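You operate a simulated robot arm through the tools that you are given. There is no shell and no other tool.

You are at the controls of a simulated robot arm. One attempt, no reset.

Task
Wipe the drawer unit clean, then set the sandbag beside it on top.
Fine: use the wiping pad from the teal drawer, put it back in and shut the drawer. Where these are worked on the way, their far stop is far enough and under half their travel is too little: teal drawer. What is to be rubbed or washed off counts as gone when no trace of it is left.

It is judged by the outcome, as a careful person would: the job done as asked, and still so three seconds after it is handed in. It fails if anything else is knocked over, pushed out of place, dropped, spilled or broken.

Robot
A 7-joint arm with a two-finger parallel gripper, fixed in place. Base frame: the origin is at the foot of the arm, x ahead of it, y to its left, z up; the work surface is at about z = 74. Lengths are in cm, angles in degrees, forces in N, time in s.
Its first joint turns from -166.0 to 166.0 degrees. Payload 4.4 kg.
The tool frame sits at the grasp point between the pads (the TCP): z along the fingers, y along the line on which they close. The tips reach 2.3 cm beyond it. The gripper opens to 9.4 cm. The fingers are 3.8 cm wide and 1 cm thick; the gripper's body (5.4 by 9.6 cm) begins 3.9 cm behind the TCP.
Orientation is that of the tool frame in the base frame, as a unit quaternion [x, y, z, w]. With the fingers straight down and closing along the base's y, the tool's x points along the base's -x, its y along +y and its z along -z.

Tools
- The arm moves only by the tool move_arm. Its argument "deltas" is text: rows parted by semicolons, each of 7 numbers parted by spaces: the opening, from 0 (shut) to 1 (fully open), then the shift along the tool's x, y, z in cm, then the turn, a rotation vector about the tool's x, y, z in degrees. In form: jaw x y z rx ry rz; .... A call has 1 to 20 rows; each row shifts and turns the commanded pose from where the row before left it, along the tool's axes as they then stand. A row lasts 0.2 s, in which the tool goes at most 5 cm and 8.6 degrees; a call with a longer step from one row to the next is refused whole, and so is a gripper value outside its range. A pose out of reach is approached as far as the arm can. The call stops where the force on the tool passes 40 N (or 10 N more than at its start, if that is more) or the arm is blocked; 0.2 s more then pass. The fingers move at their own pace (about 7.2 cm/s each) and stop on an object; they squeeze with about 35 N. The grip force told is the motor's: it shows also when the fingers shut on nothing. Time passes only in rows, and 0.2 s behind the last, so rows that do not move let the fingers close. It gives the time, the measured TCP pose, the force on the tool (base axes), the opening and the grip force at its end, in the units of the frame above (readings bear some noise), with the torque about the TCP (base axes, N m) and any sound that the robot's microphone picked up.
- Cameras (640 x 400 px; columns grow to the right, rows downward): "scene" is fixed at [39.95, -49.69, 150.83]; the picture's right is [0.86, -0.51, 0.00], its down [-0.45, -0.76, -0.47] and it looks along [0.24, 0.40, -0.88] (base axes); focal length 214 px, centre (320, 200). "wrist" rides on the gripper at [8.7, 1.6, -7.4] in the tool frame; the picture's right is [-0.18, 0.98, 0.00], its down [-0.58, -0.11, -0.81] and it looks along [-0.79, -0.15, 0.59] (tool axes); focal length 243 px, centre (320, 200). There is no depth. A picture from a camera that has moved, and an enlarged one, comes with that camera's place and axes in the base frame and with its lens.
- camera(camera): a new picture of that camera. The clock stands still meanwhile.
- enlarge(camera, box): a new picture of the part [left, top, right, bottom] of that camera's present view, enlarged. The clock stands still meanwhile.
- job_done(): hands the job in; it is judged then, once.

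Places have to be worked out from the pictures, the camera data and where the tool is seen. Open the gripper and draw the arm clear of the work before you hand the job in, unless the task says otherwise.

The tools are called as a command line: name --argument value ..., lists and objects as JSON in quotes. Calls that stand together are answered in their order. move_arm: Moves the arm, as the interface text tells. Its arguments: {"type":"object","properties":{"deltas":{"type":"string"}},"required":["deltas"]} The other tools are called the same way: camera (camera) takes a picture; enlarge (camera, box) takes an enlarged picture of a part of a camera's view; job_done () hands the job in.

At the start:

```text
clock: 0.0
ee_pos: [77.32, 9.06, 111.29]
tcp_rot: [0.0, 1.0, 0.0, 0.0]
wrist_force: [0.1, -0.6, -0.1]
wrist_torque: [0.01, 0.0, -0.06]
grip_width: 9.4
gripper_force: 0.1
```

scene: 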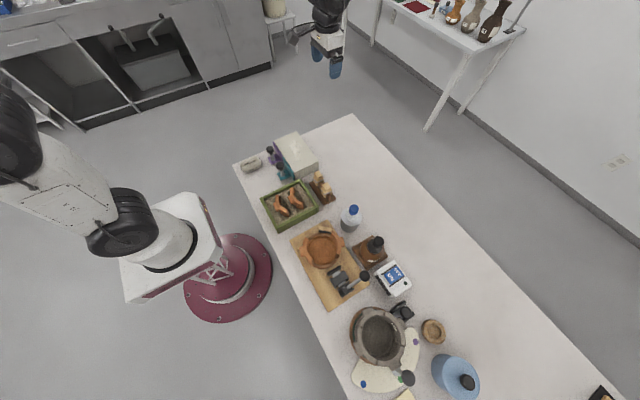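
wrist: 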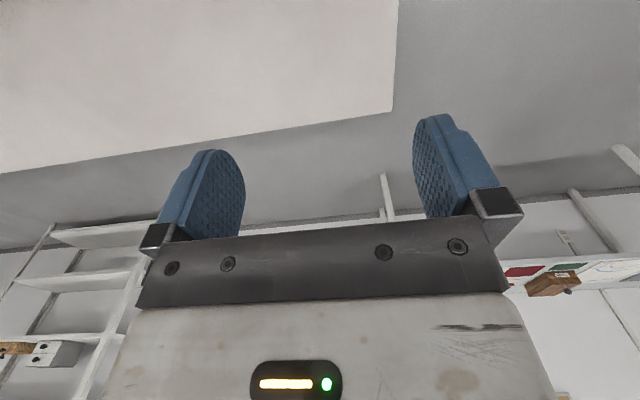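

The scene shows a small white unit at the far end of the table with purple and teal things at its front. I'll enlarge that area first.

enlarge --camera "scene" --box '[225, 120, 345, 195]'

enlarge --camera "scene" --box '[225, 110, 465, 260]'

```text
5.33 times, centred on (285, 158) of scene
camera zoom: at [39.95, -49.69, 150.83], right [0.86, -0.51, 0.0], down [-0.45, -0.76, -0.47], along [0.24, 0.4, -0.88], focal length 1144 px, centre (507, 427)
```

zoom: 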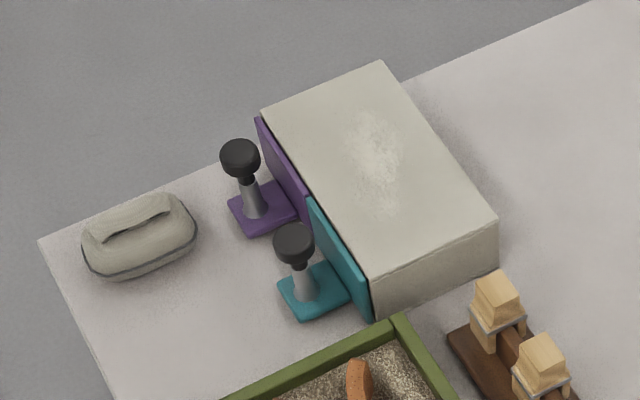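

```text
2.67 times, centred on (345, 185) of scene
camera zoom: at [39.95, -49.69, 150.83], right [0.86, -0.51, 0.0], down [-0.45, -0.76, -0.47], along [0.24, 0.4, -0.88], focal length 572 px, centre (253, 240)
```

zoom: 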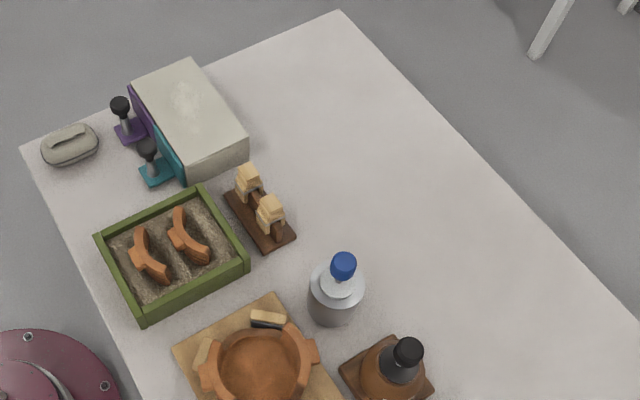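

The drawer unit is a box at about x 57–68, y -1–18, top z≈80. It has a pale stain on top near (62.7, 10), and the drawer handles are knobbed posts on the -x side. The sandbag is near (43.5, 14.7). I'll move the tool back to view the unit with the wrist camera.

move_arm --deltas "1 4.4 -0.1 2 0 0 0;1 4.4 -0.1 2 0 0 0;1 4.4 -0.1 2 0 0 0;1 4.4 -0.1 2 0 0 0;1 4.4 -0.1 2 0 0 0;1 4.4 -0.1 2 0 0 0;1 4.4 -0.1 2 0 0 0;1 4.4 -0.1 2 0 0 0;1 0 0 0 0 0 0"

camera --camera "wrist"

camera --camera "scene"

```text
clock: 2.0
ee_pos: [42.27, 8.45, 95.36]
tcp_rot: [-0.001, 1.0, 0.0, 0.001]
wrist_force: [-0.7, -0.2, -0.3]
wrist_torque: [0.02, 0.0, 0.0]
grip_width: 9.38
gripper_force: 0.0
```

```text
taken
camera wrist: at [33.63, 9.91, 102.74], right [0.18, 0.98, 0.0], down [0.58, -0.11, 0.81], along [0.79, -0.15, -0.59], focal length 243 px, centre (320, 200)
```

wrist: 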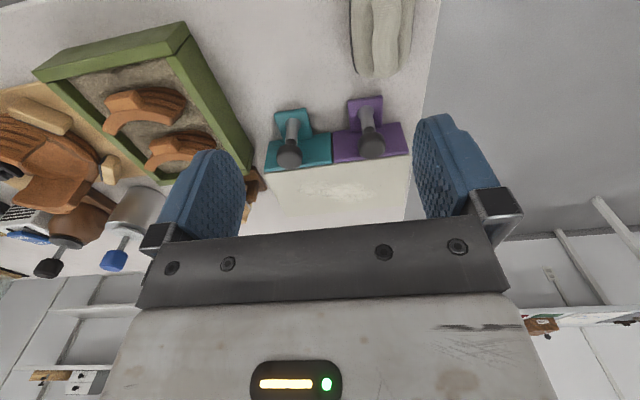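

```text
taken
```

scene: 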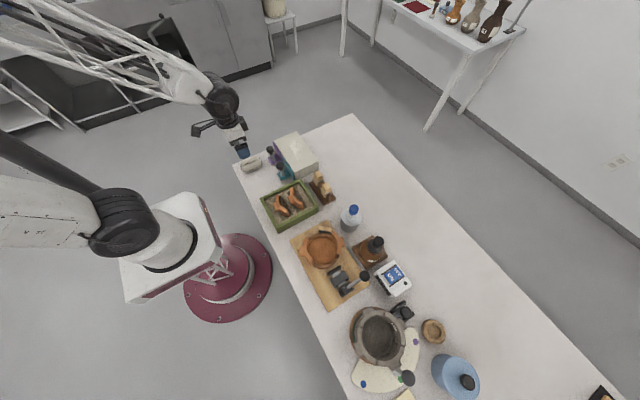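

The wrist view is upside-down, with picture down being roughly up in the base frame. I'll enlarge the drawer area.

enlarge --camera "wrist" --box '[240, 70, 440, 230]'

enlarge --camera "wrist" --box '[220, 0, 440, 140]'

```text
2.50 times, centred on (340, 150) of wrist
camera zoom: at [33.63, 9.91, 102.74], right [0.18, 0.98, 0.0], down [0.58, -0.11, 0.81], along [0.79, -0.15, -0.59], focal length 606 px, centre (270, 325)
```

zoom: 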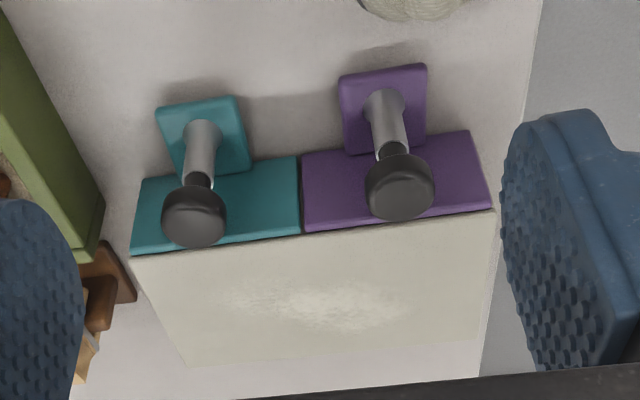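

```text
2.86 times, centred on (330, 70) of wrist
camera zoom: at [33.63, 9.91, 102.74], right [0.18, 0.98, 0.0], down [0.58, -0.11, 0.81], along [0.79, -0.15, -0.59], focal length 693 px, centre (291, 571)
```

zoom: 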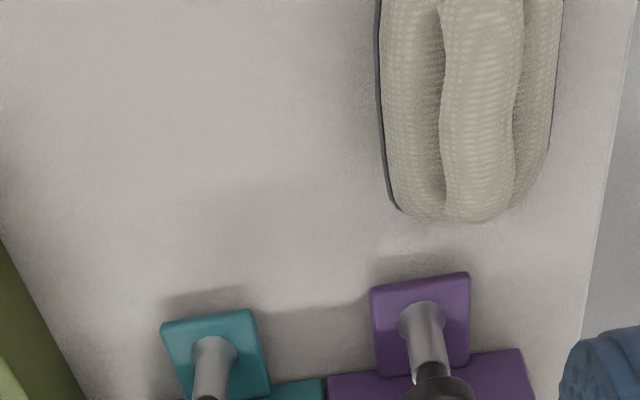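

The stain spans roughly x 60–65, y 2–13 on top. The teal knob post is near (52.1, 3.0), with its top at z≈82.8. I'll move above it with the jaw narrowed and check.

move_arm --deltas "0.6 -3.27 -1.82 0 0 0 0;0.6 -3.27 -1.82 0 0 0 0;0.6 -3.27 -1.82 0 0 0 0;0.6 0 0 4 0 0 0;0.6 0 0 4 0 0 0;0.6 0 0 0 0 0 0"

camera --camera "wrist"

enlarge --camera "scene" --box '[225, 110, 345, 195]'

```text
clock: 3.4
ee_pos: [52.18, 3.11, 87.0]
tcp_rot: [0.0, 1.0, 0.001, 0.0]
wrist_force: [0.2, -0.2, -0.3]
wrist_torque: [0.03, -0.01, 0.0]
grip_width: 5.66
gripper_force: 0.0
```

```text
taken
camera wrist: at [43.51, 4.62, 94.47], right [0.18, 0.98, 0.0], down [0.58, -0.11, 0.81], along [0.79, -0.15, -0.59], focal length 243 px, centre (320, 200)
```

wrist: 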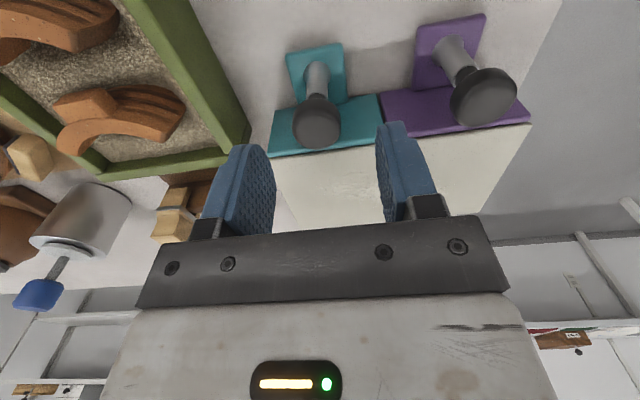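

```text
4.71 times, centred on (285, 152) of scene
camera zoom: at [39.95, -49.69, 150.83], right [0.86, -0.51, 0.0], down [-0.45, -0.76, -0.47], along [0.24, 0.4, -0.88], focal length 1009 px, centre (485, 424)
```

zoom: 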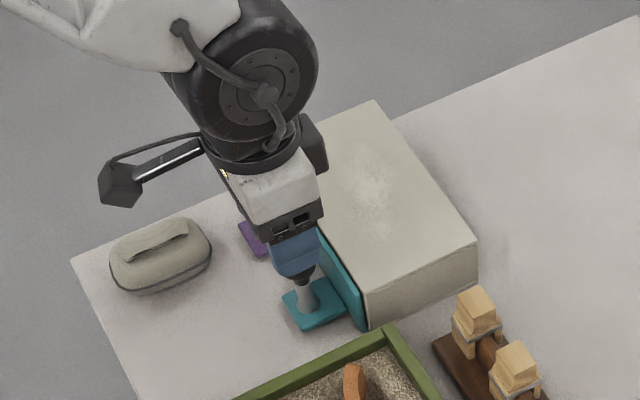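

The knob sits at about (51.8, 2.95), directly under the jaws. I'll descend to z≈80.7 and grip it.

move_arm --deltas "0.6 0.3 -0.1 3.2 0 0 0;0.6 0 0 3.1 0 0 0;0.6 0 0 0 0 0 0;0 0 0 0 0 0 0;0 0 0 0 0 0 0;0 0 0 0 0 0 0"

camera --camera "wrist"

```text
clock: 4.8
ee_pos: [52.24, 2.75, 80.79]
tcp_rot: [-0.001, 1.0, 0.0, 0.001]
wrist_force: [-0.4, -13.3, 3.1]
wrist_torque: [0.02, 0.02, -0.02]
grip_width: 3.07
gripper_force: 44.9
stopped in row 6: the force on the tool passed its limit at 42 N (the readings are from after the stop); the commanded pose is now the measured one
```

```text
taken
camera wrist: at [43.38, 4.28, 88.26], right [0.18, 0.98, 0.0], down [0.58, -0.11, 0.81], along [0.79, -0.15, -0.59], focal length 243 px, centre (320, 200)
```

wrist: 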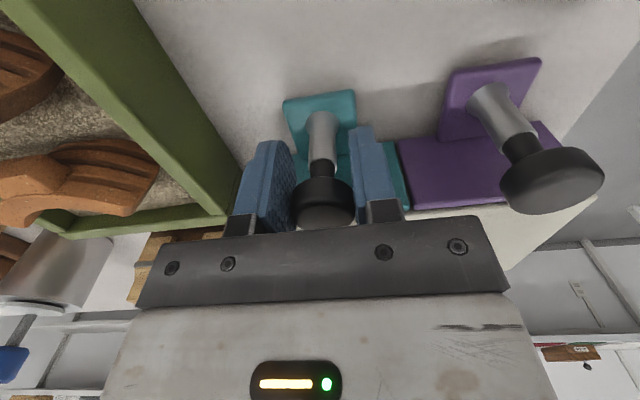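

The knob is gripped at 3.07 cm, with some side load that wants the tool further to -y. I'll ease it that way and start pulling along -x.

move_arm --deltas "0 0 -0.15 0 0 0 0;0 0.3 -0.1 0 0 0 0;0 0.6 0 0 0 0 0;0 0.6 0 0 0 0 0;0 0 0 0 0 0 0"

```text
clock: 5.3
ee_pos: [51.96, 2.74, 80.83]
tcp_rot: [-0.001, 1.0, 0.001, -0.001]
wrist_force: [1.4, 19.7, 1.3]
wrist_torque: [-0.06, 0.25, 0.2]
grip_width: 3.03
gripper_force: 45.2
stopped in row 2: the force on the tool passed its limit at 46 N (the readings are from after the stop); the commanded pose is now the measured one
```

The side load has flipped sign, so the grip is stiff laterally. I'll make a small y correction and pull in x gently.

move_arm --deltas "0 0 0.04 0 0 0 0;0 0.15 0 0 0 0 0;0 0.3 0 0 0 0 0;0 0.3 0 0 0 0 0;0 0.3 0 0 0 0 0"

```text
clock: 6.5
ee_pos: [50.98, 2.61, 80.85]
tcp_rot: [0.0, 1.0, 0.0, 0.0]
wrist_force: [0.3, 18.0, -2.6]
wrist_torque: [-0.07, 0.28, 0.2]
grip_width: 3.04
gripper_force: 45.3
stopped in row 5: the force on the tool passed its limit at 43 N (the readings are from after the stop); the commanded pose is now the measured one
```

The drawer is moving and is now at x=51.0. I'll keep pulling with a slight +y correction to relieve the side force.

move_arm --deltas "0 0.1 0.1 0 0 0 0;0 0.3 0.05 0 0 0 0;0 0.4 0 0 0 0 0;0 0.4 0 0 0 0 0;0 0.4 0 0 0 0 0;0 0.4 0 0 0 0 0"

enlarge --camera "scene" --box '[225, 110, 345, 195]'

```text
clock: 8.0
ee_pos: [48.93, 2.72, 80.88]
tcp_rot: [0.0, 1.0, 0.0, 0.0]
wrist_force: [-0.3, -17.2, 34.5]
wrist_torque: [-0.04, -0.05, -0.18]
grip_width: 3.04
gripper_force: 44.9
```

```text
4.71 times, centred on (285, 152) of scene
camera zoom: at [39.95, -49.69, 150.83], right [0.86, -0.51, 0.0], down [-0.45, -0.76, -0.47], along [0.24, 0.4, -0.88], focal length 1009 px, centre (485, 424)
```

zoom: 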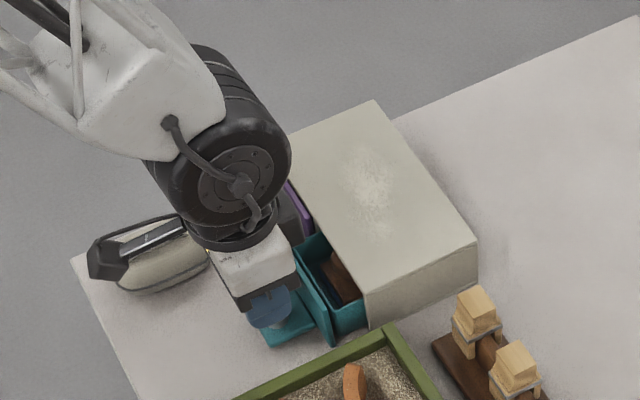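

The drawer is open about 3 cm and a brown-backed pad is visible inside. I'll relax the z and y loads and keep pulling.

move_arm --deltas "0 0.1 -0.07 -0.1 0 0 0;0 0.4 0 0 0 0 0;0 0.4 0 0 0 0 0;0 0.4 0 0 0 0 0;0 0.4 0 0 0 0 0"

```text
clock: 9.0
ee_pos: [47.66, 2.71, 80.73]
tcp_rot: [0.0, 1.0, 0.0, -0.002]
wrist_force: [0.6, -16.8, 1.7]
wrist_torque: [0.0, -0.02, -0.08]
grip_width: 3.06
gripper_force: 44.5
stopped in row 5: the force on the tool passed its limit at 54 N (the readings are from after the stop); the commanded pose is now the measured one
```

It stopped at x=47.66 on a force peak, so I'll probe with gentler steps to see whether that's the end stop.

move_arm --deltas "0 0 -0.08 0 0 0 0;0 0.2 0 0 0 0 0;0 0.2 0 0 0 0 0;0 0.2 0 0 0 0 0;0 0.2 0 0 0 0 0;0 0.2 0 0 0 0 0"

```text
clock: 10.6
ee_pos: [46.65, 2.62, 80.79]
tcp_rot: [0.001, 1.0, 0.001, -0.001]
wrist_force: [0.1, -10.7, 4.7]
wrist_torque: [-0.02, 0.08, 0.01]
grip_width: 3.04
gripper_force: 45.2
stopped in row 6: the force on the tool passed its limit at 41 N (the readings are from after the stop); the commanded pose is now the measured one
```

The drawer still moves, so I'll continue.

move_arm --deltas "0 0 -0.05 0 0 0 0;0 0.2 0 0 0 0 0;0 0.25 0 0 0 0 0;0 0.25 0 0 0 0 0;0 0.25 0 0 0 0 0;0 0.25 0 0 0 0 0;0 0.25 0 0 0 0 0;0 0.25 0 0 0 0 0"

enlarge --camera "scene" --box '[225, 110, 345, 195]'

```text
clock: 11.9
ee_pos: [45.57, 2.57, 80.83]
tcp_rot: [-0.002, 1.0, 0.0, -0.001]
wrist_force: [-0.6, 21.2, -3.1]
wrist_torque: [-0.06, 0.34, 0.14]
grip_width: 3.05
gripper_force: 44.9
stopped in row 6: the force on the tool passed its limit at 42 N (the readings are from after the stop); the commanded pose is now the measured one
```

```text
4.71 times, centred on (285, 152) of scene
camera zoom: at [39.95, -49.69, 150.83], right [0.86, -0.51, 0.0], down [-0.45, -0.76, -0.47], along [0.24, 0.4, -0.88], focal length 1009 px, centre (485, 424)
```

zoom: 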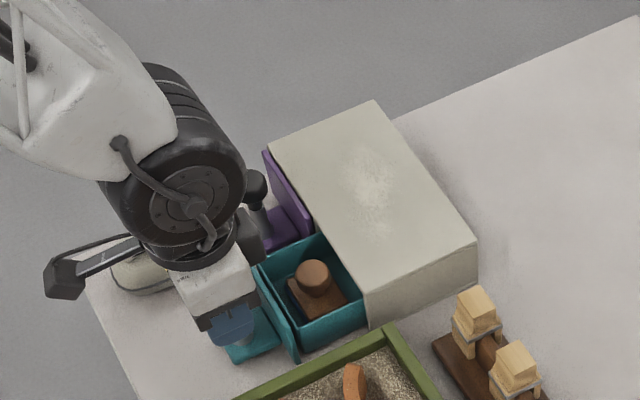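

The pad is visible, with a brown base and a round knob, and the drawer is open about 6.5 cm. I'll pull further toward the stop for clearance.

move_arm --deltas "0 0 0.08 0 0 0 0;0 0.2 0 0 0 0 0;0 0.25 0 0 0 0 0;0 0.25 0 0 0 0 0;0 0.25 0 0 0 0 0;0 0.25 0 0 0 0 0;0 0.25 0 0 0 0 0;0 0.25 0 0 0 0 0"

```text
clock: 12.8
ee_pos: [45.0, 2.71, 80.85]
tcp_rot: [0.0, 1.0, 0.0, -0.001]
wrist_force: [-1.0, 20.4, -2.1]
wrist_torque: [-0.05, 0.42, 0.13]
grip_width: 3.07
gripper_force: 45.0
stopped in row 4: the force on the tool passed its limit at 44 N (the readings are from after the stop); the commanded pose is now the measured one
```

It stopped at x=45.0. I'll try once more to see whether this is the stop.

move_arm --deltas "0 0 0.08 0 0 0 0;0 0.2 0 0 0 0 0;0 0.2 0 0 0 0 0;0 0.2 0 0 0 0 0;0 0.2 0 0 0 0 0"

```text
clock: 14.0
ee_pos: [44.2, 2.66, 80.71]
tcp_rot: [0.0, 1.0, 0.001, -0.002]
wrist_force: [0.3, -16.7, 5.8]
wrist_torque: [0.05, -0.11, -0.17]
grip_width: 3.03
gripper_force: 44.8
stopped in row 5: the force on the tool passed its limit at 49 N (the readings are from after the stop); the commanded pose is now the measured one
```

move_arm --deltas "0 0 -0.06 0 0 0 0;0 0.2 0 0 0 0 0;0 0.2 0 0 0 0 0;0 0.2 0 0 0 0 0;0 0.2 0 0 0 0 0"

enlarge --camera "scene" --box '[225, 110, 345, 195]'

```text
clock: 15.0
ee_pos: [43.77, 2.66, 80.77]
tcp_rot: [0.0, 1.0, -0.001, -0.002]
wrist_force: [0.1, 19.1, 0.9]
wrist_torque: [-0.07, 0.26, 0.12]
grip_width: 3.04
gripper_force: 45.3
stopped in row 4: the force on the tool passed its limit at 45 N (the readings are from after the stop); the commanded pose is now the measured one
```

```text
4.71 times, centred on (285, 152) of scene
camera zoom: at [39.95, -49.69, 150.83], right [0.86, -0.51, 0.0], down [-0.45, -0.76, -0.47], along [0.24, 0.4, -0.88], focal length 1009 px, centre (485, 424)
```

zoom: 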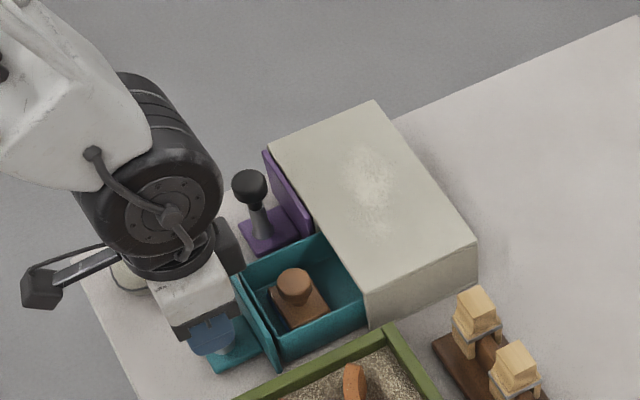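

The drawer is open about 8.3 cm and the whole pad is accessible. I'll release the knob and rise straight up.

move_arm --deltas "0.6 0 0 0 0 0 0;0.6 0 0 0 0 0 0;0.6 0 0 -2 0 0 0;0.6 0 0 -4 0 0 0;0.6 0 0 -4 0 0 0;0.6 4 0 -4 0 0 0;0.6 0 0 0 0 0 0"

camera --camera "wrist"

enlarge --camera "wrist" --box '[240, 60, 440, 220]'

enlarge --camera "scene" --box '[225, 110, 345, 195]'

```text
refused: row 6 steps farther than a row can; nothing moved
```

```text
taken
camera wrist: at [35.09, 4.26, 88.3], right [0.18, 0.98, 0.0], down [0.59, -0.11, 0.8], along [0.79, -0.15, -0.6], focal length 243 px, centre (320, 200)
```

wrist: 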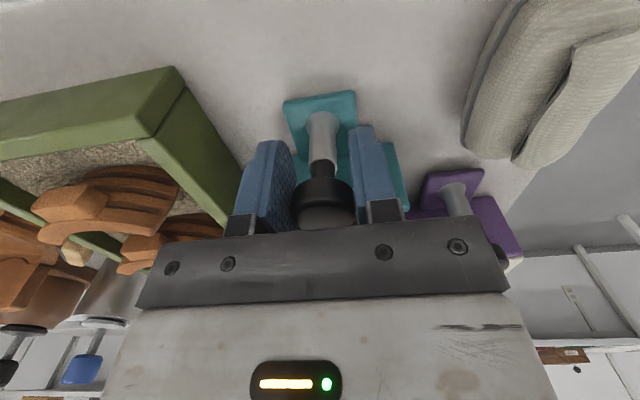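

```text
2.50 times, centred on (340, 140) of wrist
camera zoom: at [35.09, 4.26, 88.3], right [0.18, 0.98, 0.0], down [0.59, -0.11, 0.8], along [0.79, -0.15, -0.6], focal length 606 px, centre (270, 350)
```

zoom: 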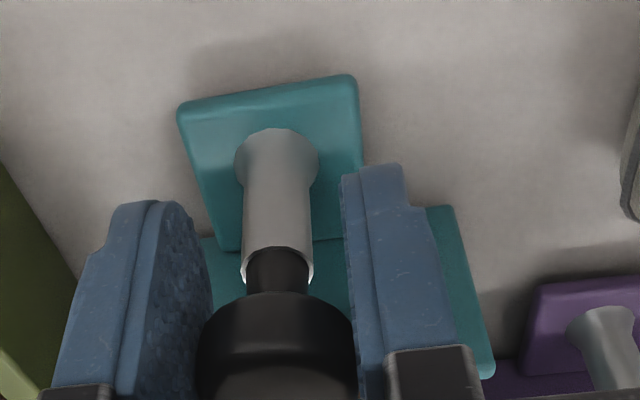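

```text
4.71 times, centred on (285, 152) of scene
camera zoom: at [39.95, -49.69, 150.83], right [0.86, -0.51, 0.0], down [-0.45, -0.76, -0.47], along [0.24, 0.4, -0.88], focal length 1009 px, centre (485, 424)
```

zoom: 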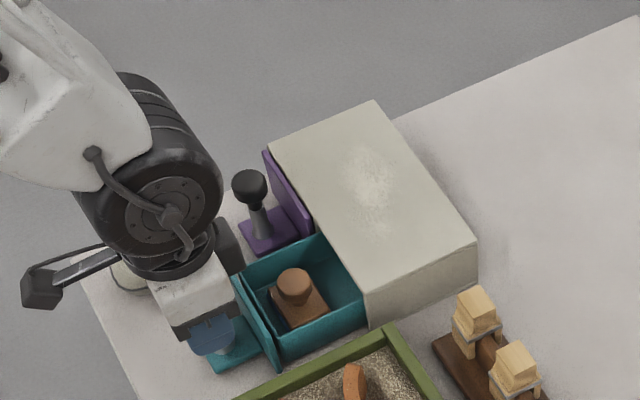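

That was refused because one row's step was too long. I'll redo it with shorter steps.

move_arm --deltas "0.6 0 0 0 0 0 0;0.6 0 0 0 0 0 0;0.6 0 0 -2 0 0 0;0.6 0 0 -4 0 0 0;0.6 0 0 -4 0 0 0;0.6 3 0 -3 0 0 0;0.6 3 0 -3 0 0 0;0.6 0 0 0 0 0 0"

camera --camera "wrist"

enlarge --camera "wrist" --box '[240, 60, 440, 220]'

enlarge --camera "scene" --box '[225, 110, 345, 195]'

```text
clock: 16.8
ee_pos: [38.0, 2.64, 96.72]
tcp_rot: [-0.001, 1.0, 0.0, -0.002]
wrist_force: [0.4, -0.7, -0.1]
wrist_torque: [0.02, 0.01, -0.01]
grip_width: 5.64
gripper_force: 0.0
```

```text
taken
camera wrist: at [29.34, 4.15, 104.19], right [0.18, 0.98, 0.0], down [0.59, -0.11, 0.8], along [0.79, -0.15, -0.6], focal length 243 px, centre (320, 200)
```

wrist: 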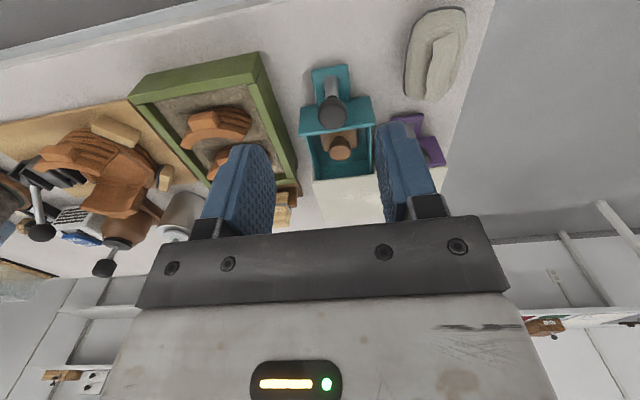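

```text
2.50 times, centred on (340, 140) of wrist
camera zoom: at [29.34, 4.15, 104.19], right [0.18, 0.98, 0.0], down [0.59, -0.11, 0.8], along [0.79, -0.15, -0.6], focal length 606 px, centre (270, 350)
```

zoom: 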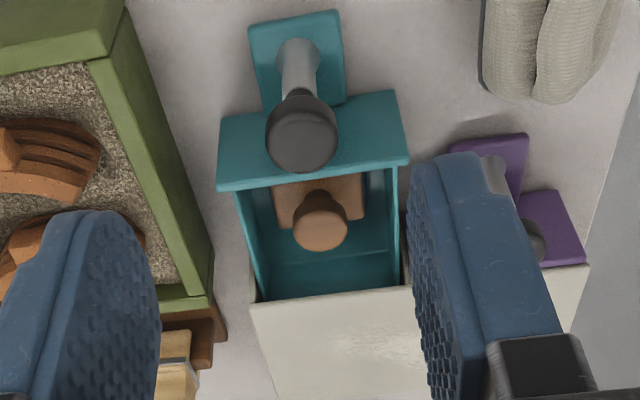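

```text
4.71 times, centred on (285, 152) of scene
camera zoom: at [39.95, -49.69, 150.83], right [0.86, -0.51, 0.0], down [-0.45, -0.76, -0.47], along [0.24, 0.4, -0.88], focal length 1009 px, centre (485, 424)
```

zoom: 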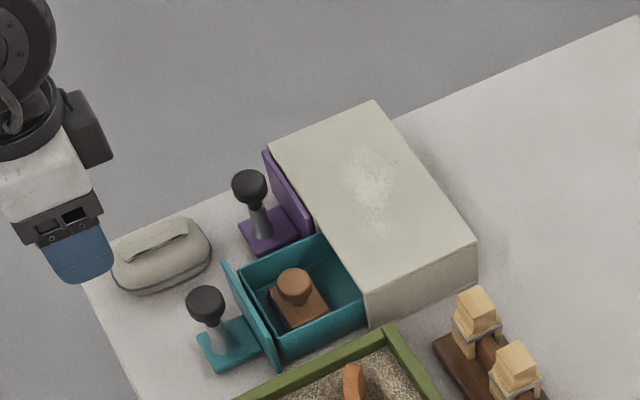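

The pad's knob sits near (51.8, 2.7) with its top around z≈80. I'll zoom in to judge its height and clearance.

enlarge --camera "scene" --box '[262, 150, 302, 180]'

enlarge --camera "wrist" --box '[290, 80, 390, 190]'

```text
13.33 times, centred on (282, 165) of scene
camera zoom: at [39.95, -49.69, 150.83], right [0.86, -0.51, 0.0], down [-0.45, -0.76, -0.47], along [0.24, 0.4, -0.88], focal length 2860 px, centre (827, 667)
```

zoom: 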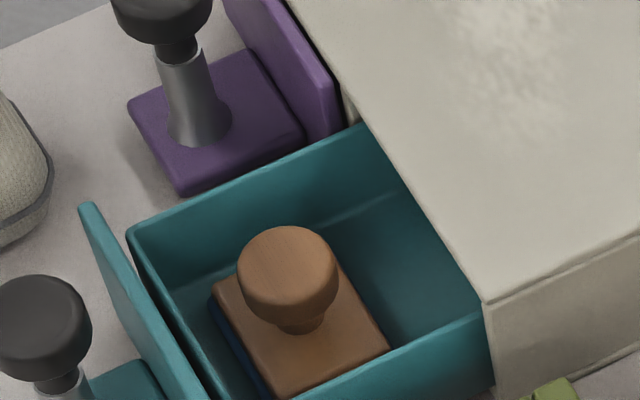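

```text
3.64 times, centred on (340, 135) of wrist
camera zoom: at [29.34, 4.15, 104.19], right [0.18, 0.98, 0.0], down [0.59, -0.11, 0.8], along [0.79, -0.15, -0.6], focal length 882 px, centre (247, 436)
```

zoom: 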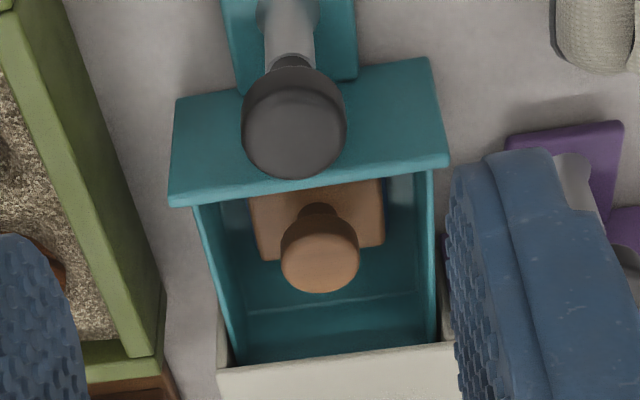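

The pad has a mushroom knob about 3 cm across, centred near (51.6, 2.7), with its disc at roughly z 78.5–80 and a base underneath. I'll hover above it and check alignment.

move_arm --deltas "0.49 -3.4 0 0 0 0 0;0.49 -3.4 0 0 0 0 0;0.49 -3.4 0.05 0 0 0 0;0.49 -3.4 0 2 0 0 0;0.49 0 0 4 0 0 0;0.49 0 0 4 0 0 0;0.49 0 0 0 0 0 0"

camera --camera "wrist"

enlarge --camera "scene" --box '[242, 130, 322, 190]'

```text
clock: 18.4
ee_pos: [51.28, 2.88, 86.8]
tcp_rot: [0.0, 1.0, 0.0, -0.002]
wrist_force: [-0.2, 0.5, -0.3]
wrist_torque: [0.02, 0.01, 0.02]
grip_width: 4.61
gripper_force: 0.0
```

```text
taken
camera wrist: at [42.68, 4.4, 94.31], right [0.18, 0.98, 0.0], down [0.59, -0.11, 0.8], along [0.79, -0.15, -0.6], focal length 243 px, centre (320, 200)
```

wrist: 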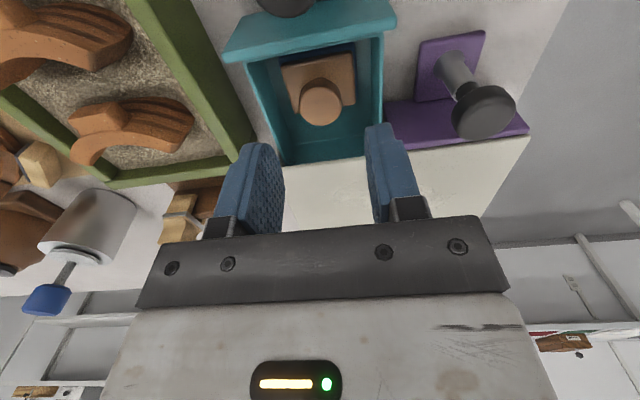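

```text
6.67 times, centred on (282, 160) of scene
camera zoom: at [39.95, -49.69, 150.83], right [0.86, -0.51, 0.0], down [-0.45, -0.76, -0.47], along [0.24, 0.4, -0.88], focal length 1430 px, centre (573, 467)
```

zoom: 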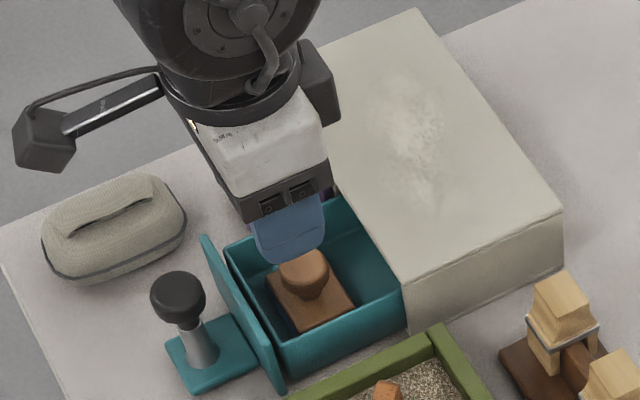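

Triangulating from the two wrist views gives the pad knob at (52.1, 2.7) with its top at z≈79.2. I'll descend to z≈78.9 and grip.

move_arm --deltas "0.49 -0.8 -0.15 0 0 0 0;0.49 0 0 3 0 0 0;0.49 0 0 2.5 0 0 0;0.49 0 0 1.5 0 0 0;0.49 0 0 0.9 0 0 0;0.49 0 0 0 0 0 0"

camera --camera "wrist"

enlarge --camera "scene" --box '[252, 140, 312, 185]'

```text
clock: 20.0
ee_pos: [52.36, 2.71, 78.9]
tcp_rot: [-0.001, 1.0, 0.0, 0.0]
wrist_force: [1.0, 0.3, 10.5]
wrist_torque: [0.0, -0.05, 0.02]
grip_width: 4.62
gripper_force: 0.0
stopped in row 6: the force on the tool passed its limit at 42 N (the readings are from after the stop); the commanded pose is now the measured one
```

```text
taken
camera wrist: at [43.68, 4.18, 86.45], right [0.18, 0.98, 0.0], down [0.58, -0.11, 0.81], along [0.79, -0.15, -0.59], focal length 243 px, centre (320, 200)
```

wrist: 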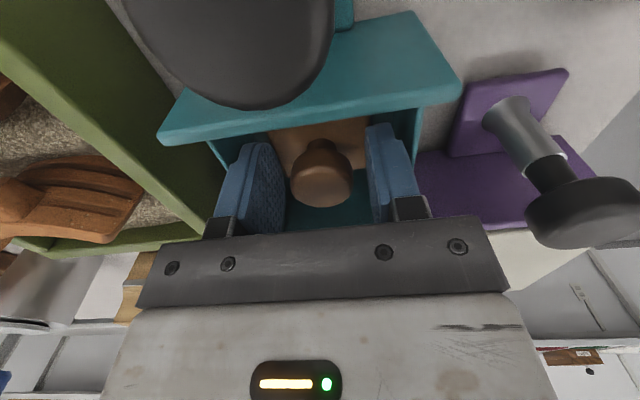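

```text
8.89 times, centred on (282, 162) of scene
camera zoom: at [39.95, -49.69, 150.83], right [0.86, -0.51, 0.0], down [-0.45, -0.76, -0.47], along [0.24, 0.4, -0.88], focal length 1906 px, centre (658, 533)
```

zoom: 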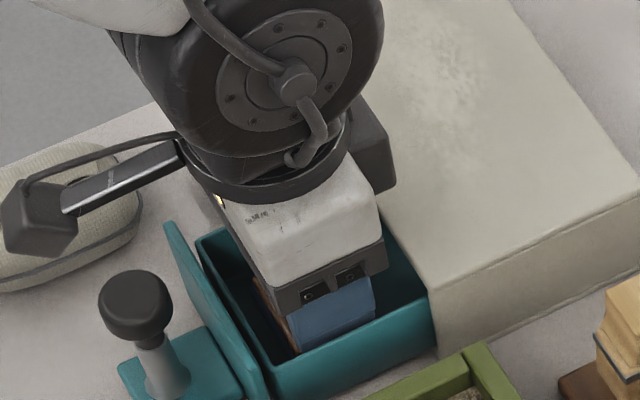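

The fingertips have touched the pad base, with the disc between the fingers. I'll back off a little and close.

move_arm --deltas "0.49 0 0 -0.2 0 0 0;0.2 0 0 0 0 0 0;0 0 0 0 0 0 0;0 0 0 0 0 0 0"

camera --camera "wrist"

```text
clock: 21.0
ee_pos: [52.32, 2.67, 79.19]
tcp_rot: [0.0, 1.0, 0.0, -0.001]
wrist_force: [-0.3, -0.4, -0.1]
wrist_torque: [0.02, 0.03, -0.02]
grip_width: 2.84
gripper_force: 35.3
```

```text
taken
camera wrist: at [43.63, 4.19, 86.64], right [0.18, 0.98, 0.0], down [0.58, -0.11, 0.81], along [0.79, -0.15, -0.59], focal length 243 px, centre (320, 200)
```

wrist: 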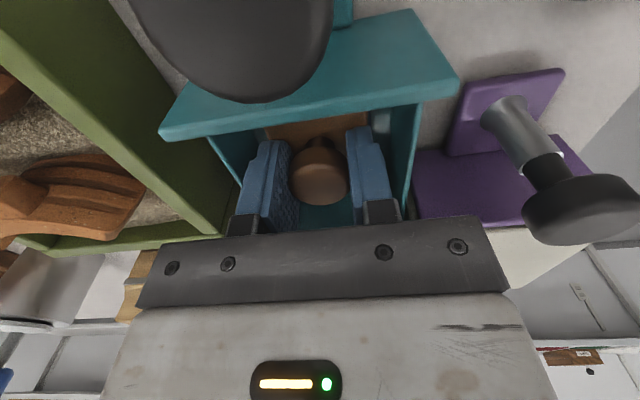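

It is gripped at 2.84 cm, so I'll lift straight up and inspect.

move_arm --deltas "0 0 0 -1 0 0 0;0 0 0 -2.5 0 0 0;0 0 0 -3 0 0 0;0 0 0 -3.5 0 0 0;0 0 0 0 0 0 0"

camera --camera "wrist"

enlarge --camera "scene" --box '[242, 125, 322, 185]'

```text
clock: 22.2
ee_pos: [52.41, 2.59, 89.21]
tcp_rot: [-0.001, 1.0, 0.0, -0.001]
wrist_force: [0.2, 0.2, -0.4]
wrist_torque: [0.05, -0.02, -0.01]
grip_width: 2.84
gripper_force: 35.0
```

```text
taken
camera wrist: at [43.79, 4.11, 96.68], right [0.18, 0.98, 0.0], down [0.58, -0.11, 0.81], along [0.79, -0.15, -0.59], focal length 243 px, centre (320, 200)
```

wrist: 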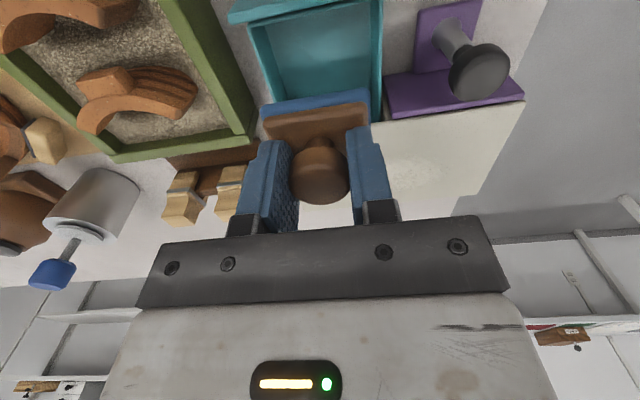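

```text
6.67 times, centred on (282, 155) of scene
camera zoom: at [39.95, -49.69, 150.83], right [0.86, -0.51, 0.0], down [-0.45, -0.76, -0.47], along [0.24, 0.4, -0.88], focal length 1430 px, centre (573, 500)
```

zoom: 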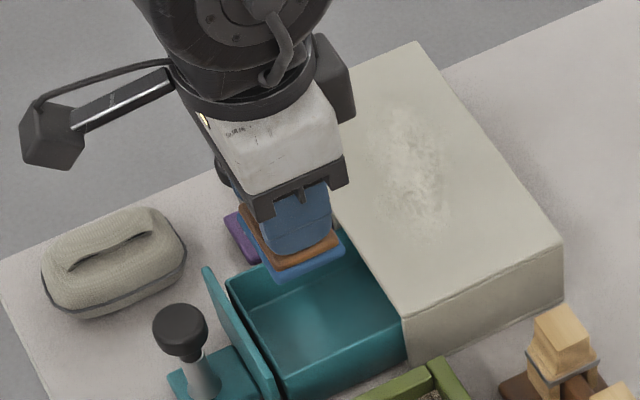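

The pad is held level, with the blue wiping face down. I'll move over the middle of the stain and descend toward contact.

move_arm --deltas "0 -3.3 1.8 0 0 0 0;0 -3.3 1.8 0 0 0 0;0 -3.3 1.8 0 0 0 0;0 0 0 1.5 0 0 0;0 0 0 1 0 0 0;0 0 0 0 0 0 0"

camera --camera "wrist"

enlarge --camera "scene" --box '[242, 125, 322, 185]'

```text
clock: 23.6
ee_pos: [62.32, 7.87, 86.4]
tcp_rot: [0.001, 1.0, 0.0, 0.0]
wrist_force: [-0.6, -0.2, -0.3]
wrist_torque: [-0.02, 0.03, -0.01]
grip_width: 2.82
gripper_force: 35.2
```

```text
taken
camera wrist: at [53.65, 9.44, 93.92], right [0.18, 0.98, 0.0], down [0.58, -0.11, 0.81], along [0.79, -0.15, -0.59], focal length 243 px, centre (320, 200)
```

wrist: 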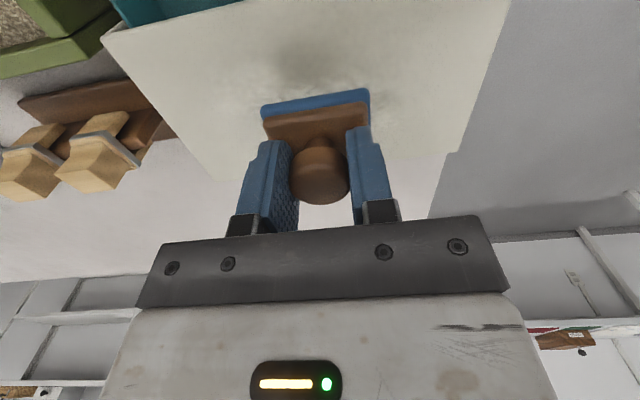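

```text
6.67 times, centred on (282, 155) of scene
camera zoom: at [39.95, -49.69, 150.83], right [0.86, -0.51, 0.0], down [-0.45, -0.76, -0.47], along [0.24, 0.4, -0.88], focal length 1430 px, centre (573, 500)
```

zoom: 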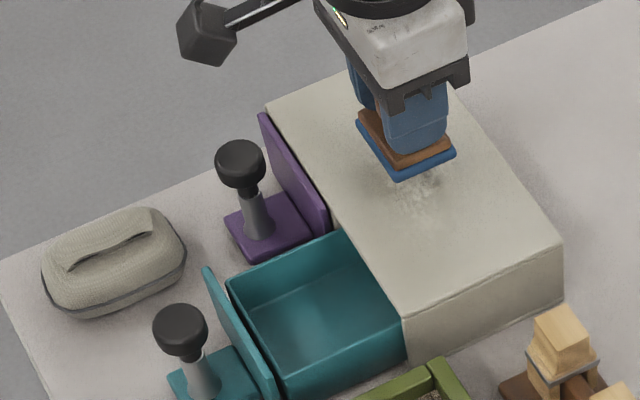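

There's still a gap of roughly 2 cm, so I'll descend in small steps to find contact.

move_arm --deltas "0 0 0 0.6 0 0 0;0 0 0 0.5 0 0 0;0 0 0 0.3 0 0 0;0 0 0 0 0 0 0"

```text
clock: 24.6
ee_pos: [62.43, 7.98, 85.12]
tcp_rot: [0.0, 1.0, 0.0, -0.002]
wrist_force: [0.4, 0.2, -0.2]
wrist_torque: [-0.02, 0.01, 0.02]
grip_width: 2.85
gripper_force: 35.4
```

There's no contact at z=85.1, so I'll continue downward in small steps.

move_arm --deltas "0 0 0 0.2 0 0 0;0 0 0 0.2 0 0 0;0 0 0 0.1 0 0 0;0 0 0 0.1 0 0 0;0 0 0 0 0 0 0"

```text
clock: 25.8
ee_pos: [62.25, 7.98, 84.51]
tcp_rot: [0.001, 1.0, 0.0, -0.001]
wrist_force: [0.5, -0.4, -0.3]
wrist_torque: [0.03, -0.02, 0.0]
grip_width: 2.84
gripper_force: 34.1
```

move_arm --deltas "0 0 0 0.1 0 0 0;0 0 0 0.1 0 0 0;0 0 0 0.1 0 0 0;0 0 0 0.1 0 0 0;0 0 0 0.1 0 0 0;0 0 0 0 0 0 0"

camera --camera "wrist"

```text
clock: 27.2
ee_pos: [62.37, 8.13, 84.22]
tcp_rot: [0.0, 1.0, -0.001, 0.0]
wrist_force: [-1.4, -7.0, 36.0]
wrist_torque: [-0.15, -0.16, 0.02]
grip_width: 2.85
gripper_force: 35.3
```

```text
taken
camera wrist: at [53.63, 9.63, 91.75], right [0.18, 0.98, 0.0], down [0.58, -0.11, 0.81], along [0.79, -0.15, -0.59], focal length 243 px, centre (320, 200)
```

wrist: 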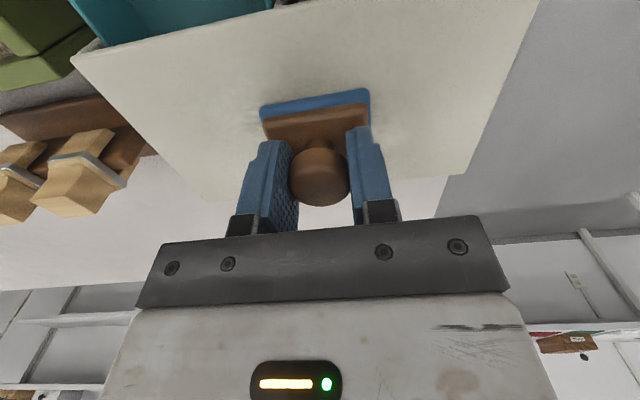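

Contact is found at TCP z≈84.2 with 36 N. I'll ease up slightly and start wiping along y.

move_arm --deltas "0 0 0 -0.1 0 0 0;0 0 -0.5 0 0 0 0;0 0 -0.8 0 0 0 0;0 0 -0.8 0 0 0 0;0 0 -0.8 0 0 0 0;0 0 -0.8 0 0 0 0;0 0 -0.8 0 0 0 0;0 0 -0.8 0 0 0 0;0 0 0 0 0 0 0"

enlarge --camera "scene" --box '[242, 125, 322, 185]'

```text
clock: 29.2
ee_pos: [62.24, 2.72, 84.21]
tcp_rot: [0.0, 1.0, 0.0, -0.001]
wrist_force: [0.6, 10.5, 19.9]
wrist_torque: [0.17, -0.07, 0.02]
grip_width: 2.86
gripper_force: 35.2
```

```text
6.67 times, centred on (282, 155) of scene
camera zoom: at [39.95, -49.69, 150.83], right [0.86, -0.51, 0.0], down [-0.45, -0.76, -0.47], along [0.24, 0.4, -0.88], focal length 1430 px, centre (573, 500)
```

zoom: 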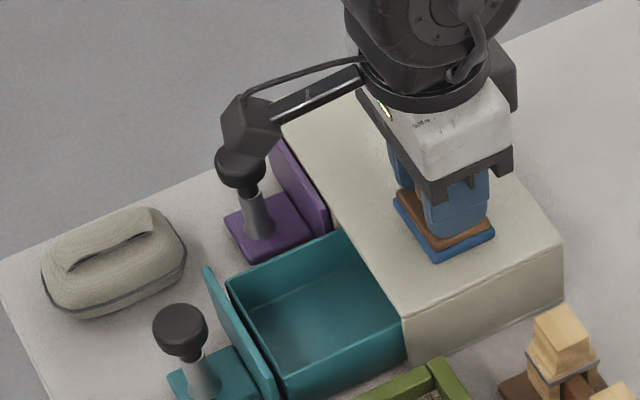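

The slide works with about 20 N of pressure. Now I'll stroke in +y to about y=14.

move_arm --deltas "0 0 0.6 0 0 0 0;0 0 0.8 0 0 0 0;0 0 0.8 0 0 0 0;0 0 0.8 0 0 0 0;0 0 0.8 0 0 0 0;0 0 0.8 0 0 0 0;0 0 0.8 0 0 0 0;0 0 0.8 0 0 0 0;0 0 0.8 0 0 0 0;0 0 0.8 0 0 0 0;0 0 0.8 0 0 0 0;0 0 0.8 0 0 0 0;0 0 0.8 0 0 0 0;0 0 0.8 0 0 0 0;0 0 0 0 0 0 0"

camera --camera "wrist"

enlarge --camera "scene" --box '[242, 125, 322, 185]'

```text
clock: 32.4
ee_pos: [62.22, 13.48, 84.24]
tcp_rot: [0.0, 1.0, 0.001, 0.0]
wrist_force: [0.0, -11.4, 26.1]
wrist_torque: [-0.11, -0.08, -0.01]
grip_width: 2.86
gripper_force: 35.1
```

```text
taken
camera wrist: at [53.53, 15.16, 91.75], right [0.18, 0.98, 0.0], down [0.58, -0.11, 0.81], along [0.79, -0.15, -0.59], focal length 243 px, centre (320, 200)
```

wrist: 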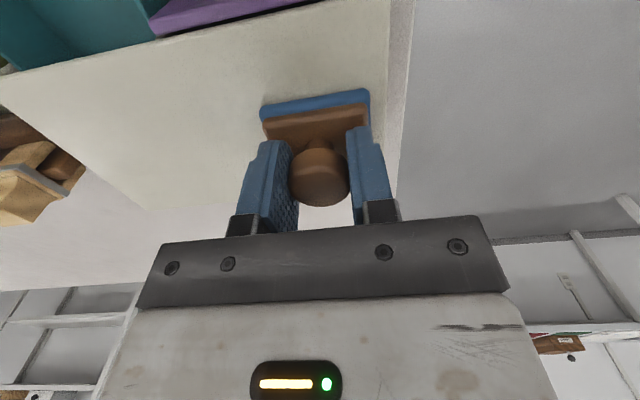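

```text
6.67 times, centred on (282, 155) of scene
camera zoom: at [39.95, -49.69, 150.83], right [0.86, -0.51, 0.0], down [-0.45, -0.76, -0.47], along [0.24, 0.4, -0.88], focal length 1430 px, centre (573, 500)
```

zoom: 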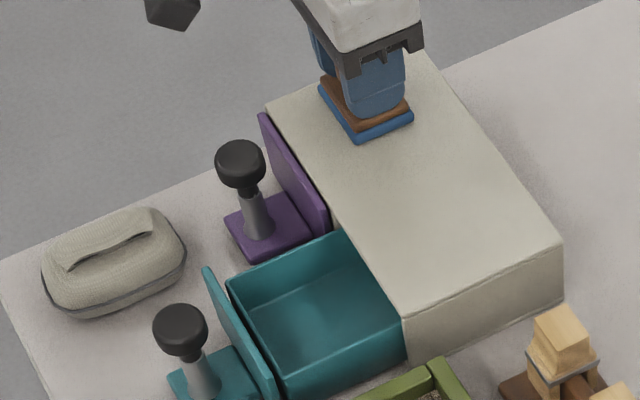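

The stain looks nearly gone. I'll do overlapping passes at x≈64.3 and x≈60.2 for full coverage.

move_arm --deltas "0 -0.7 0 0 0 0 0;0 -0.7 0 0 0 0 0;0 -0.7 0 0 0 0 0;0 0 -0.6 0 0 0 0;0 0 -0.8 0 0 0 0;0 0 -0.8 0 0 0 0;0 0 -0.8 0 0 0 0;0 0 -0.8 0 0 0 0;0 0 -0.8 0 0 0 0;0 0 -0.8 0 0 0 0;0 0 -0.8 0 0 0 0;0 0 -0.8 0 0 0 0;0 0 -0.8 0 0 0 0;0 0 -0.8 0 0 0 0;0 0 -0.8 0 0 0 0;0 0 -0.8 0 0 0 0;0 0 -0.8 0 0 0 0;0 0 -0.8 0 0 0 0;0 0 0 0 0 0 0"

enlarge --camera "scene" --box '[262, 125, 322, 170]'

```text
clock: 33.9
ee_pos: [64.34, 11.55, 84.31]
tcp_rot: [0.0, 1.0, -0.001, 0.0]
wrist_force: [0.4, -2.8, 7.5]
wrist_torque: [-0.25, 0.06, 0.03]
grip_width: 2.87
gripper_force: 34.5
stopped in row 7: the force on the tool passed its limit at 41 N (the readings are from after the stop); the commanded pose is now the measured one
```

```text
8.89 times, centred on (292, 148) of scene
camera zoom: at [39.95, -49.69, 150.83], right [0.86, -0.51, 0.0], down [-0.45, -0.76, -0.47], along [0.24, 0.4, -0.88], focal length 1906 px, centre (569, 667)
```

zoom: 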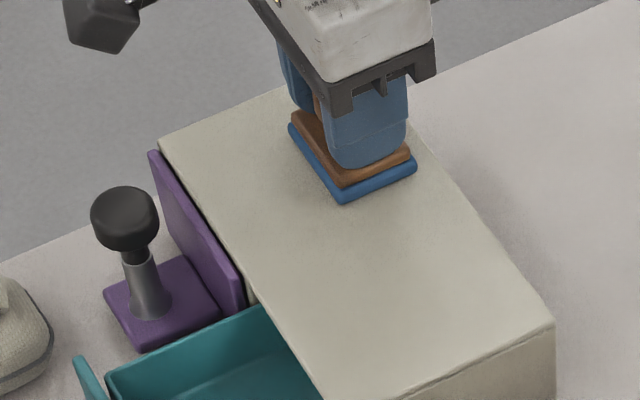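

The force limit paused it and the pressure now reads a lighter 7.5 N. I'll press marginally and continue the -y stroke.

move_arm --deltas "0 0 -0.4 0.05 0 0 0;0 0 -0.8 0 0 0 0;0 0 -0.8 0 0 0 0;0 0 -0.8 0 0 0 0;0 0 -0.8 0 0 0 0;0 0 -0.8 0 0 0 0;0 0 -0.8 0 0 0 0;0 0 -0.8 0 0 0 0;0 0 -0.8 0 0 0 0;0 0 -0.8 0 0 0 0;0 0 -0.8 0 0 0 0;0 0 -0.8 0 0 0 0;0 0 -0.8 0 0 0 0;0 0 0 0 0 0 0"

enlarge --camera "scene" --box '[262, 125, 322, 170]'

```text
clock: 35.8
ee_pos: [64.39, 4.91, 84.29]
tcp_rot: [-0.002, 1.0, 0.0, 0.002]
wrist_force: [0.9, 1.0, 3.6]
wrist_torque: [-0.07, 0.02, 0.03]
grip_width: 2.83
gripper_force: 35.5
stopped in row 9: the force on the tool passed its limit at 41 N (the readings are from after the stop); the commanded pose is now the measured one
```

```text
8.89 times, centred on (292, 148) of scene
camera zoom: at [39.95, -49.69, 150.83], right [0.86, -0.51, 0.0], down [-0.45, -0.76, -0.47], along [0.24, 0.4, -0.88], focal length 1906 px, centre (569, 667)
```

zoom: 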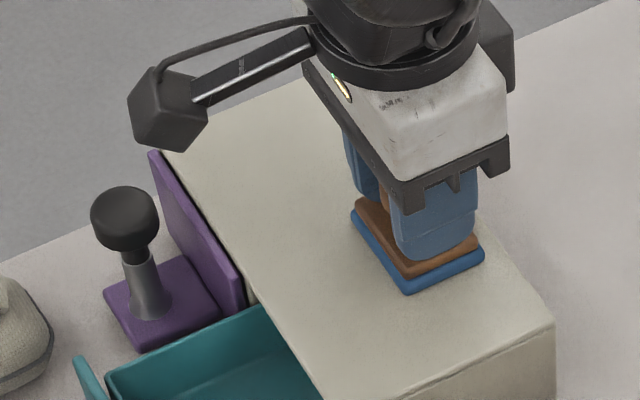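

The wiped area looks clean. I'll finish this pass, then shift to x≈60.3 and stroke back in +y.

move_arm --deltas "0 0 -0.4 0.04 0 0 0;0 0 -0.8 0 0 0 0;0 0 -0.8 0 0 0 0;0 0 -0.6 0 0 0 0;0 0.8 0 0 0 0 0;0 0.8 0 0 0 0 0;0 0.8 0 0 0 0 0;0 0.8 0 0 0 0 0;0 0.8 0 0 0 0 0;0 0 0.4 0 0 0 0;0 0 0.8 0 0 0 0;0 0 0.8 0 0 0 0;0 0 0.8 0 0 0 0;0 0 0.8 0 0 0 0;0 0 0.8 0 0 0 0;0 0 0.8 0 0 0 0;0 0 0.8 0 0 0 0;0 0 0.8 0 0 0 0;0 0 0.8 0 0 0 0;0 0 0 0 0 0 0"

```text
clock: 36.8
ee_pos: [64.55, 2.88, 84.27]
tcp_rot: [-0.001, 1.0, 0.0, 0.003]
wrist_force: [1.4, 0.7, 2.3]
wrist_torque: [-0.02, 0.02, 0.01]
grip_width: 2.87
gripper_force: 35.2
stopped in row 4: the force on the tool passed its limit at 42 N (the readings are from after the stop); the commanded pose is now the measured one
```

It's at y=2.9 on the back strip. I'll shift to x≈60.3 and stroke +y with slightly less pressure.

move_arm --deltas "0 0.6 0 0.02 0 0 0;0 0.8 0 0 0 0 0;0 0.8 0 0 0 0 0;0 0.8 0 0 0 0 0;0 0.8 0 0 0 0 0;0 0.4 0.3 0 0 0 0;0 0 0.8 0 0 0 0;0 0 0.8 0 0 0 0;0 0 0.8 0 0 0 0;0 0 0.8 0 0 0 0;0 0 0.8 0 0 0 0;0 0 0.8 0 0 0 0;0 0 0.8 0 0 0 0;0 0 0.8 0 0 0 0;0 0 0.8 0 0 0 0;0 0 0.8 0 0 0 0;0 0 0.8 0 0 0 0;0 0 0.8 0 0 0 0;0 0 0 0 0 0 0"

enlarge --camera "scene" --box '[262, 125, 322, 170]'

```text
clock: 40.8
ee_pos: [60.27, 12.68, 84.25]
tcp_rot: [-0.001, 1.0, 0.001, 0.003]
wrist_force: [-0.4, -11.0, 25.2]
wrist_torque: [-0.17, 0.27, 0.09]
grip_width: 2.85
gripper_force: 35.0
```

```text
8.89 times, centred on (292, 148) of scene
camera zoom: at [39.95, -49.69, 150.83], right [0.86, -0.51, 0.0], down [-0.45, -0.76, -0.47], along [0.24, 0.4, -0.88], focal length 1906 px, centre (569, 667)
```

zoom: 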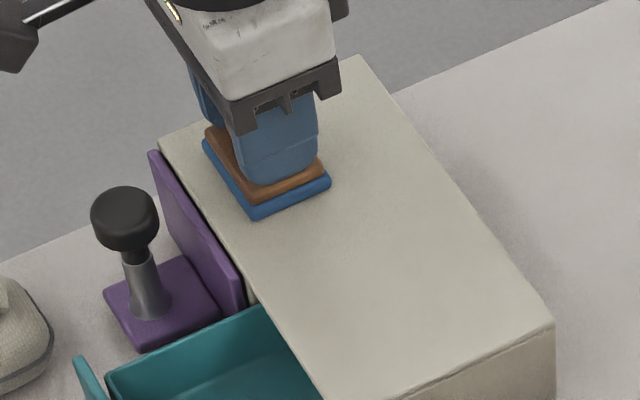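

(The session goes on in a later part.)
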